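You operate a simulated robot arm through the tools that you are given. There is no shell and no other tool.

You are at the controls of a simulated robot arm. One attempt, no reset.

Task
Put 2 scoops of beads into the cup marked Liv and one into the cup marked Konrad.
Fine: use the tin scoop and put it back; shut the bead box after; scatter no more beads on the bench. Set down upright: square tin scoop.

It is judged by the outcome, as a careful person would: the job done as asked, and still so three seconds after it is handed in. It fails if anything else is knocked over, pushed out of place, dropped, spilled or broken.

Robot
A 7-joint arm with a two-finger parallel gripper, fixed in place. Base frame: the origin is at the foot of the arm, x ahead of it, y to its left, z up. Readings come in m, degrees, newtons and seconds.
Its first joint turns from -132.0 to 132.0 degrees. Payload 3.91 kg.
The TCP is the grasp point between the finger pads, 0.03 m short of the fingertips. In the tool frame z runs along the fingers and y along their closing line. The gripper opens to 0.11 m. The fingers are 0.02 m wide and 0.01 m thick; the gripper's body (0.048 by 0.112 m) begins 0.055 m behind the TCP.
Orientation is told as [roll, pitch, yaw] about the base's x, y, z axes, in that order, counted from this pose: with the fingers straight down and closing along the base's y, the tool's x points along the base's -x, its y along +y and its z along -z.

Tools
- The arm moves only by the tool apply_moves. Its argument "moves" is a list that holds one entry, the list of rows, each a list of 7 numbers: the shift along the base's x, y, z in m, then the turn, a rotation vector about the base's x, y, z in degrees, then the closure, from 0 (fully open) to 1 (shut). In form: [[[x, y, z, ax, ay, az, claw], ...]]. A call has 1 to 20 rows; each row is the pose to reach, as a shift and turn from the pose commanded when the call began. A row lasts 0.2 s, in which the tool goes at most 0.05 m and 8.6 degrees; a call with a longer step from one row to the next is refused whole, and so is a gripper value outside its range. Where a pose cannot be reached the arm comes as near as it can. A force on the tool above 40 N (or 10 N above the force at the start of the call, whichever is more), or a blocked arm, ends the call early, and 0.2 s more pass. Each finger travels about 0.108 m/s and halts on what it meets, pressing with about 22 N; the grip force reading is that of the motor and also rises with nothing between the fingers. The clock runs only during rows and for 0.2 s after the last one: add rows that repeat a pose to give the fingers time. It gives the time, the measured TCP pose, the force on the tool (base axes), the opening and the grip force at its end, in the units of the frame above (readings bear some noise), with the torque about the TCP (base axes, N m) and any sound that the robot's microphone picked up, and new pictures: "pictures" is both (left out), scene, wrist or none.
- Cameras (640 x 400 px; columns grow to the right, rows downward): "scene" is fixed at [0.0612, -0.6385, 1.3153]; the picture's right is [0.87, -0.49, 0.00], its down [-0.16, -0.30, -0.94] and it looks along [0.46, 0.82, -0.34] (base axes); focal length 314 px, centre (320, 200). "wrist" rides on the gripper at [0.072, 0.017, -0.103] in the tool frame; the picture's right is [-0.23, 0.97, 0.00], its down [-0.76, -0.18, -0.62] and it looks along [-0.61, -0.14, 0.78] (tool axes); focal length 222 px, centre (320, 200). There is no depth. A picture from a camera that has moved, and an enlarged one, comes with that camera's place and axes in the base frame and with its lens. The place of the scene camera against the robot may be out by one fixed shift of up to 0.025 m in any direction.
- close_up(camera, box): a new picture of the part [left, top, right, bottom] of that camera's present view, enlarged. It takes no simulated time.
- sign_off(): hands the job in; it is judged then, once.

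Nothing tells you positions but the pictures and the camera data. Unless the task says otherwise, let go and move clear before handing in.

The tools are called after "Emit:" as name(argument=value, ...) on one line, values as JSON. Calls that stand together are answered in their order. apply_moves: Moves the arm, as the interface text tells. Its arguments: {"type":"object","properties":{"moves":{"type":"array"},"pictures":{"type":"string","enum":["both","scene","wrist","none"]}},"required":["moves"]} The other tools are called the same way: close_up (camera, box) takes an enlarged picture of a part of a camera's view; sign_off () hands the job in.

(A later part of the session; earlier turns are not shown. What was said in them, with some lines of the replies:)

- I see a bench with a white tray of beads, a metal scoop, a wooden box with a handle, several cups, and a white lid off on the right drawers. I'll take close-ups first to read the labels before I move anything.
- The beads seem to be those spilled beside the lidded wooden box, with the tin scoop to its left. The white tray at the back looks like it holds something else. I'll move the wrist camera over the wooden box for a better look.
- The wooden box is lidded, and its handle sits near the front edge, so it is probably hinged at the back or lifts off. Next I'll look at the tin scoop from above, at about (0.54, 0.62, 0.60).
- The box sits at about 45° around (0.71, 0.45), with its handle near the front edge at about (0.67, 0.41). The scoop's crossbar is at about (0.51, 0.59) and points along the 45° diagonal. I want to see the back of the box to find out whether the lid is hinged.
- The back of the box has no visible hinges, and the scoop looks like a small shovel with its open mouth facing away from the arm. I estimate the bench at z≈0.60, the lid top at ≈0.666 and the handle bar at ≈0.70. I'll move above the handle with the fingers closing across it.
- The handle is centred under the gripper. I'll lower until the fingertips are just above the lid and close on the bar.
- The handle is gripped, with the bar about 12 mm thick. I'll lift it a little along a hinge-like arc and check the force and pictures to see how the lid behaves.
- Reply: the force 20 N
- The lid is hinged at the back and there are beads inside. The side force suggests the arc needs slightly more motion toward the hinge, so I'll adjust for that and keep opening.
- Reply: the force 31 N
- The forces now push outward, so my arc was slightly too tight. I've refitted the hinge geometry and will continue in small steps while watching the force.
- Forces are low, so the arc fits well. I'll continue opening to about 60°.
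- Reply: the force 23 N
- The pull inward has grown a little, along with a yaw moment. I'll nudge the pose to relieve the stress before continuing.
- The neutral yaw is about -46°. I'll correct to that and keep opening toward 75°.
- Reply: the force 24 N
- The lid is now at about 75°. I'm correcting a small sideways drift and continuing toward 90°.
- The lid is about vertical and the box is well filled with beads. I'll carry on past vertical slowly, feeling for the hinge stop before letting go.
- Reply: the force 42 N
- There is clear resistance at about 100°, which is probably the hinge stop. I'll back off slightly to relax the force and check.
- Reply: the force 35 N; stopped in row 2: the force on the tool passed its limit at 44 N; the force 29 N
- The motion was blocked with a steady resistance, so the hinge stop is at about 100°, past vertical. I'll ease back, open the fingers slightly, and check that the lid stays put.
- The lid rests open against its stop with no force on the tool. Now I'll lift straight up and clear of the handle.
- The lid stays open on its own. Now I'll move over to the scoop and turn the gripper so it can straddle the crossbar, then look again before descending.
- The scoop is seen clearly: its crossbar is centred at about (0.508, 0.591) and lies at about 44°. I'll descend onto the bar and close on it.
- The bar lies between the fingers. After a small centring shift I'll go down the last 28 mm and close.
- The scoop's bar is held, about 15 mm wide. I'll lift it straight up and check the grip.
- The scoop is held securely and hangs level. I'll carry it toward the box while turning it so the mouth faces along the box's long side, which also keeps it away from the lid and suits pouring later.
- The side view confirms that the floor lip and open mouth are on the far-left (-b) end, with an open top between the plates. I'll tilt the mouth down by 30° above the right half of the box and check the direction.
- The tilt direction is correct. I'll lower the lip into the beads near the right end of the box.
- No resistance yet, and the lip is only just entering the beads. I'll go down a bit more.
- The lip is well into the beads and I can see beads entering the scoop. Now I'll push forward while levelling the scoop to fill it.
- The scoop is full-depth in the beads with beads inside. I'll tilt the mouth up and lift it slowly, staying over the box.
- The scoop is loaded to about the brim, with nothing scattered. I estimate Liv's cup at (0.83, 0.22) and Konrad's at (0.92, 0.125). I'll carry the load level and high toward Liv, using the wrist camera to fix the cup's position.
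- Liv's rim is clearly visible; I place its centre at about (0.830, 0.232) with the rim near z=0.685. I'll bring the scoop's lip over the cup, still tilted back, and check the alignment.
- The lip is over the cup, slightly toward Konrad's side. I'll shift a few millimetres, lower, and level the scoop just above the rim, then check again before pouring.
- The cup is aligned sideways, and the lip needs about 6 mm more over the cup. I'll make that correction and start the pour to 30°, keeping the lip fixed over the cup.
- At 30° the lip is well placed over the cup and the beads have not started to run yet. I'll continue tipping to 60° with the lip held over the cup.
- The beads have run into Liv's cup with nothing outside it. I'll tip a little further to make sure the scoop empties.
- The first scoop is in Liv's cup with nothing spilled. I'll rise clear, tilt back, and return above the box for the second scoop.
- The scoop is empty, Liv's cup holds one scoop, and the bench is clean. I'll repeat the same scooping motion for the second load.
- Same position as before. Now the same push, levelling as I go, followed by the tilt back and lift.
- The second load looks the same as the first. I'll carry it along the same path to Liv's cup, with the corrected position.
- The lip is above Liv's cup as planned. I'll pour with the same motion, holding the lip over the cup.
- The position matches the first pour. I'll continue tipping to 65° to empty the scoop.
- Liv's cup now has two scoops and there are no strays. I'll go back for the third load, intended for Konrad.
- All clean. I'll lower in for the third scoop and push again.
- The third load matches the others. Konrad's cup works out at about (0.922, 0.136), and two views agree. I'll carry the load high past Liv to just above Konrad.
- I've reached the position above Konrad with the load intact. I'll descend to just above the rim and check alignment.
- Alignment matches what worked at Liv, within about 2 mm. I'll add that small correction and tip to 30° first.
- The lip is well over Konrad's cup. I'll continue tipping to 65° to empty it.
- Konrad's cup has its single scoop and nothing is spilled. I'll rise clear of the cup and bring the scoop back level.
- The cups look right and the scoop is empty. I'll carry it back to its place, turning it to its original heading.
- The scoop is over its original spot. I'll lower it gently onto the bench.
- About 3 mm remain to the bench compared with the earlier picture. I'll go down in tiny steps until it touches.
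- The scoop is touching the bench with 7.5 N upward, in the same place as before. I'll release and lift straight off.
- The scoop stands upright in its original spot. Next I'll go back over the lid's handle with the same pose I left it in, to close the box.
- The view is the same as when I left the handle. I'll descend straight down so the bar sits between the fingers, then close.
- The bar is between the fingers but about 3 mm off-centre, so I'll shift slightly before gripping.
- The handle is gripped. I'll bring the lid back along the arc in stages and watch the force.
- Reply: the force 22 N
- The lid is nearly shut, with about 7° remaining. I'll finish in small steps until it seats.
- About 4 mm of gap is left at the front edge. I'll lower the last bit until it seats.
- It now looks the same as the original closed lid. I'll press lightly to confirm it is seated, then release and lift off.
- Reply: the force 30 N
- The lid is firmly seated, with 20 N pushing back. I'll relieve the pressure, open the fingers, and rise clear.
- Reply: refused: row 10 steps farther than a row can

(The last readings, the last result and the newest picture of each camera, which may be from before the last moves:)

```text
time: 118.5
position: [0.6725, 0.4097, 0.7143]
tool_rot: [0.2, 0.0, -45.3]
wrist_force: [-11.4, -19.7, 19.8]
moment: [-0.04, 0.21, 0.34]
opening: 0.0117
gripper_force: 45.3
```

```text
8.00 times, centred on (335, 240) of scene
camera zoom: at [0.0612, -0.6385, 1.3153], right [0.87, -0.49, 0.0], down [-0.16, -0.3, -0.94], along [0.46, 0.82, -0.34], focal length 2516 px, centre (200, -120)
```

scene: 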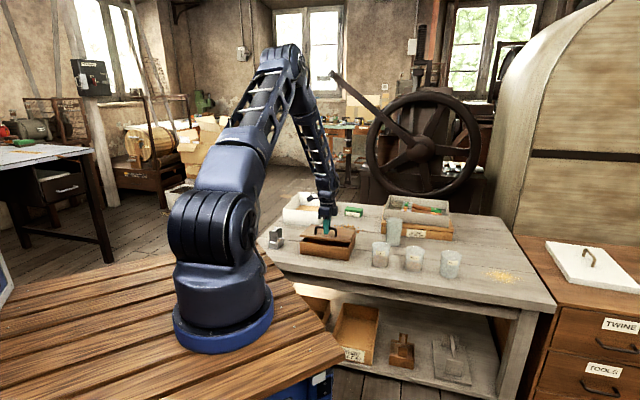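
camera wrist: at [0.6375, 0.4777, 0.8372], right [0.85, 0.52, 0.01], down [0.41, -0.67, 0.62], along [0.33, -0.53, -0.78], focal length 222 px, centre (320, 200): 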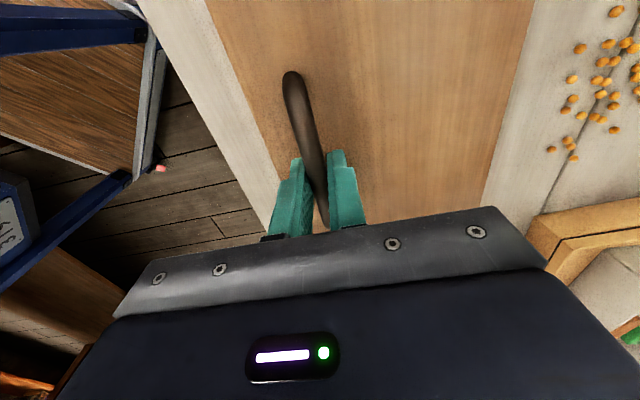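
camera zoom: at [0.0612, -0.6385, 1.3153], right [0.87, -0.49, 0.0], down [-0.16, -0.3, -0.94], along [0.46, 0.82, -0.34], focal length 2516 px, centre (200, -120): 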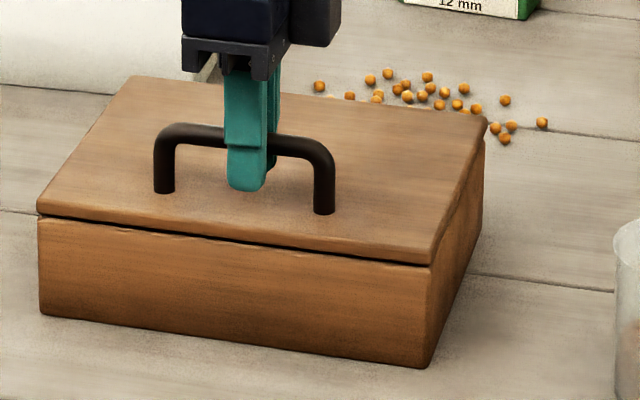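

That call was refused because one step was too long, and nothing moved. Everything looks right, so I'll repeat the release and lift with shorter steps.

Emit:
apply_moves(moves=[[[0.0006, 0.0006, 0.0014, 0, 0, 0, 1], [0.0006, 0.0006, 0.0014, 0, 0, 0, 0.85], [0.0006, 0.0006, 0.0014, 0, 0, 0, 0.6], [0.0006, 0.0006, 0.0014, 0, 0, 0, 0.5], [0.0006, 0.0006, 0.0014, 0, 0, 0, 0.5], [0.0006, 0.0006, 0.01, 0, 0, 0, 0.5], [0.0006, 0.0006, 0.03, 0, 0, 0, 0.5], [0.0006, 0.0006, 0.06, 0, 0, 0, 0.5], [0.0006, 0.0006, 0.09, 0, 0, 0, 0.5], [0.0006, 0.0006, 0.12, 0, 0, 0, 0.5], [0.0006, 0.0006, 0.15, 0, 0, 0, 0.5], [0.0006, 0.0006, 0.18, 0, 0, 0, 0.5], [-0.02, -0.01, 0.2, 0, 0, 0, 0.5], [-0.045, -0.025, 0.22, 0, 0, 0, 0.5], [-0.07, -0.04, 0.24, 0, 0, 0, 0.5], [-0.07, -0.04, 0.24, 0, 0, 0, 0.5]]])

Emit:
close_up(camera="scene", box=[250, 170, 410, 270])

Emit:
close_up(camera="scene", box=[295, 215, 375, 265])

Emit:
close_up(camera="scene", box=[365, 230, 425, 275])

```text
time: 121.9
position: [0.6018, 0.3743, 0.9524]
tool_rot: [0.3, 0.0, -45.4]
wrist_force: [-0.5, 0.5, 0.1]
moment: [0.01, -0.03, -0.05]
opening: 0.0549
gripper_force: 0.0
camera wrist: at [0.5613, 0.4354, 1.0561], right [0.85, 0.52, 0.0], down [0.41, -0.67, 0.62], along [0.33, -0.53, -0.78], focal length 222 px, centre (320, 200)
```

scene: 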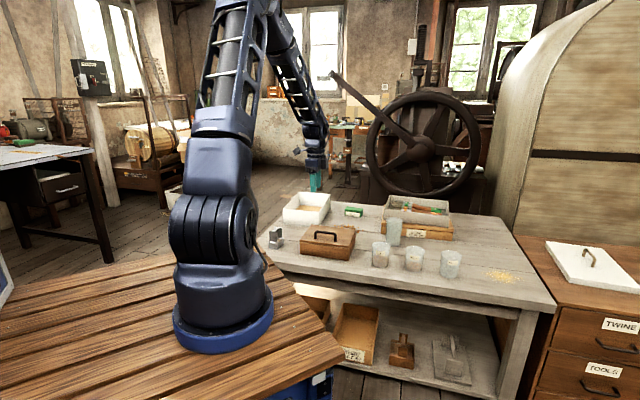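
wrist: 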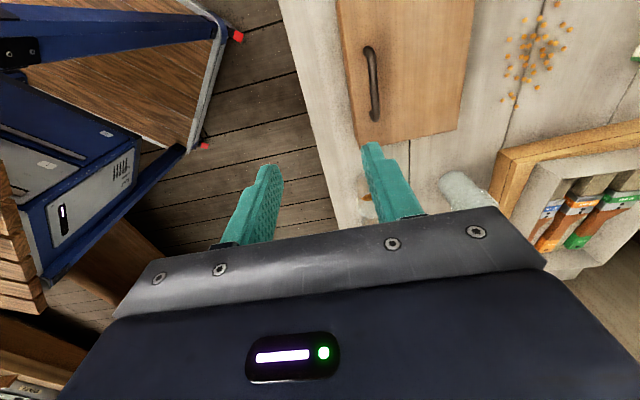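

```text
4.00 times, centred on (330, 220) of scene
camera zoom: at [0.0612, -0.6385, 1.3153], right [0.87, -0.49, 0.0], down [-0.16, -0.3, -0.94], along [0.46, 0.82, -0.34], focal length 1258 px, centre (280, 120)
```

zoom: 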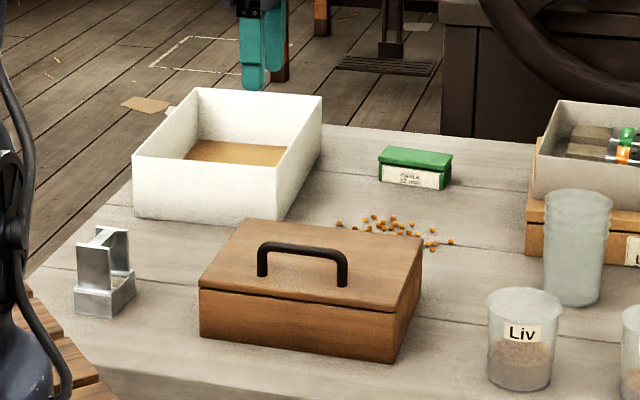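

```text
8.00 times, centred on (335, 240) of scene
camera zoom: at [0.0612, -0.6385, 1.3153], right [0.87, -0.49, 0.0], down [-0.16, -0.3, -0.94], along [0.46, 0.82, -0.34], focal length 2516 px, centre (200, -120)
```

zoom: 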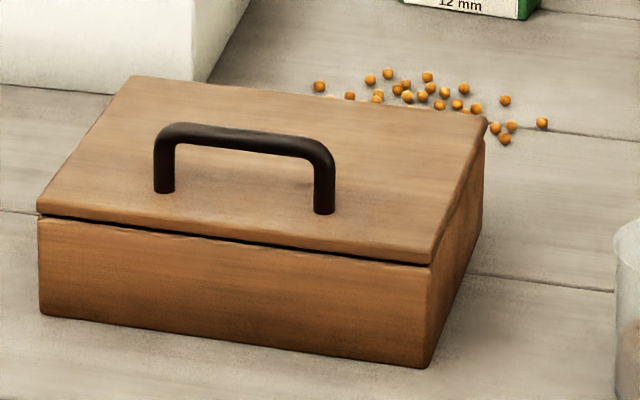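

```text
8.89 times, centred on (395, 252) of scene
camera zoom: at [0.0612, -0.6385, 1.3153], right [0.87, -0.49, 0.0], down [-0.16, -0.3, -0.94], along [0.46, 0.82, -0.34], focal length 2795 px, centre (-347, -267)
```

zoom: 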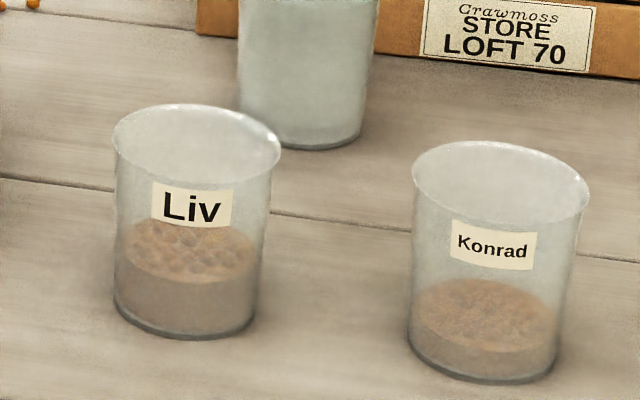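

Everything is in place: Liv's cup has two scoops and Konrad's has one. The bead box is shut exactly as it was, the tin scoop stands upright in its original spot, and the beads on the bench are only the ones that were there at the start. The arm is clear and holding nothing, so I'm handing in.

Emit:
sign_off()

```text
The job is handed in.
```

The job is done and handed in. I put two scoops of beads into Liv's cup and one into Konrad's, using the tin scoop.

- **Scoop:** it is back in its original spot, upright and empty.
- **Bead box:** the lid is shut; it pushed back firmly when I pressed it down.
- **Bench:** the only loose beads I can see are the ones that were already there behind the box.

Nothing else was moved or knocked over, and the arm is clear and holding nothing.
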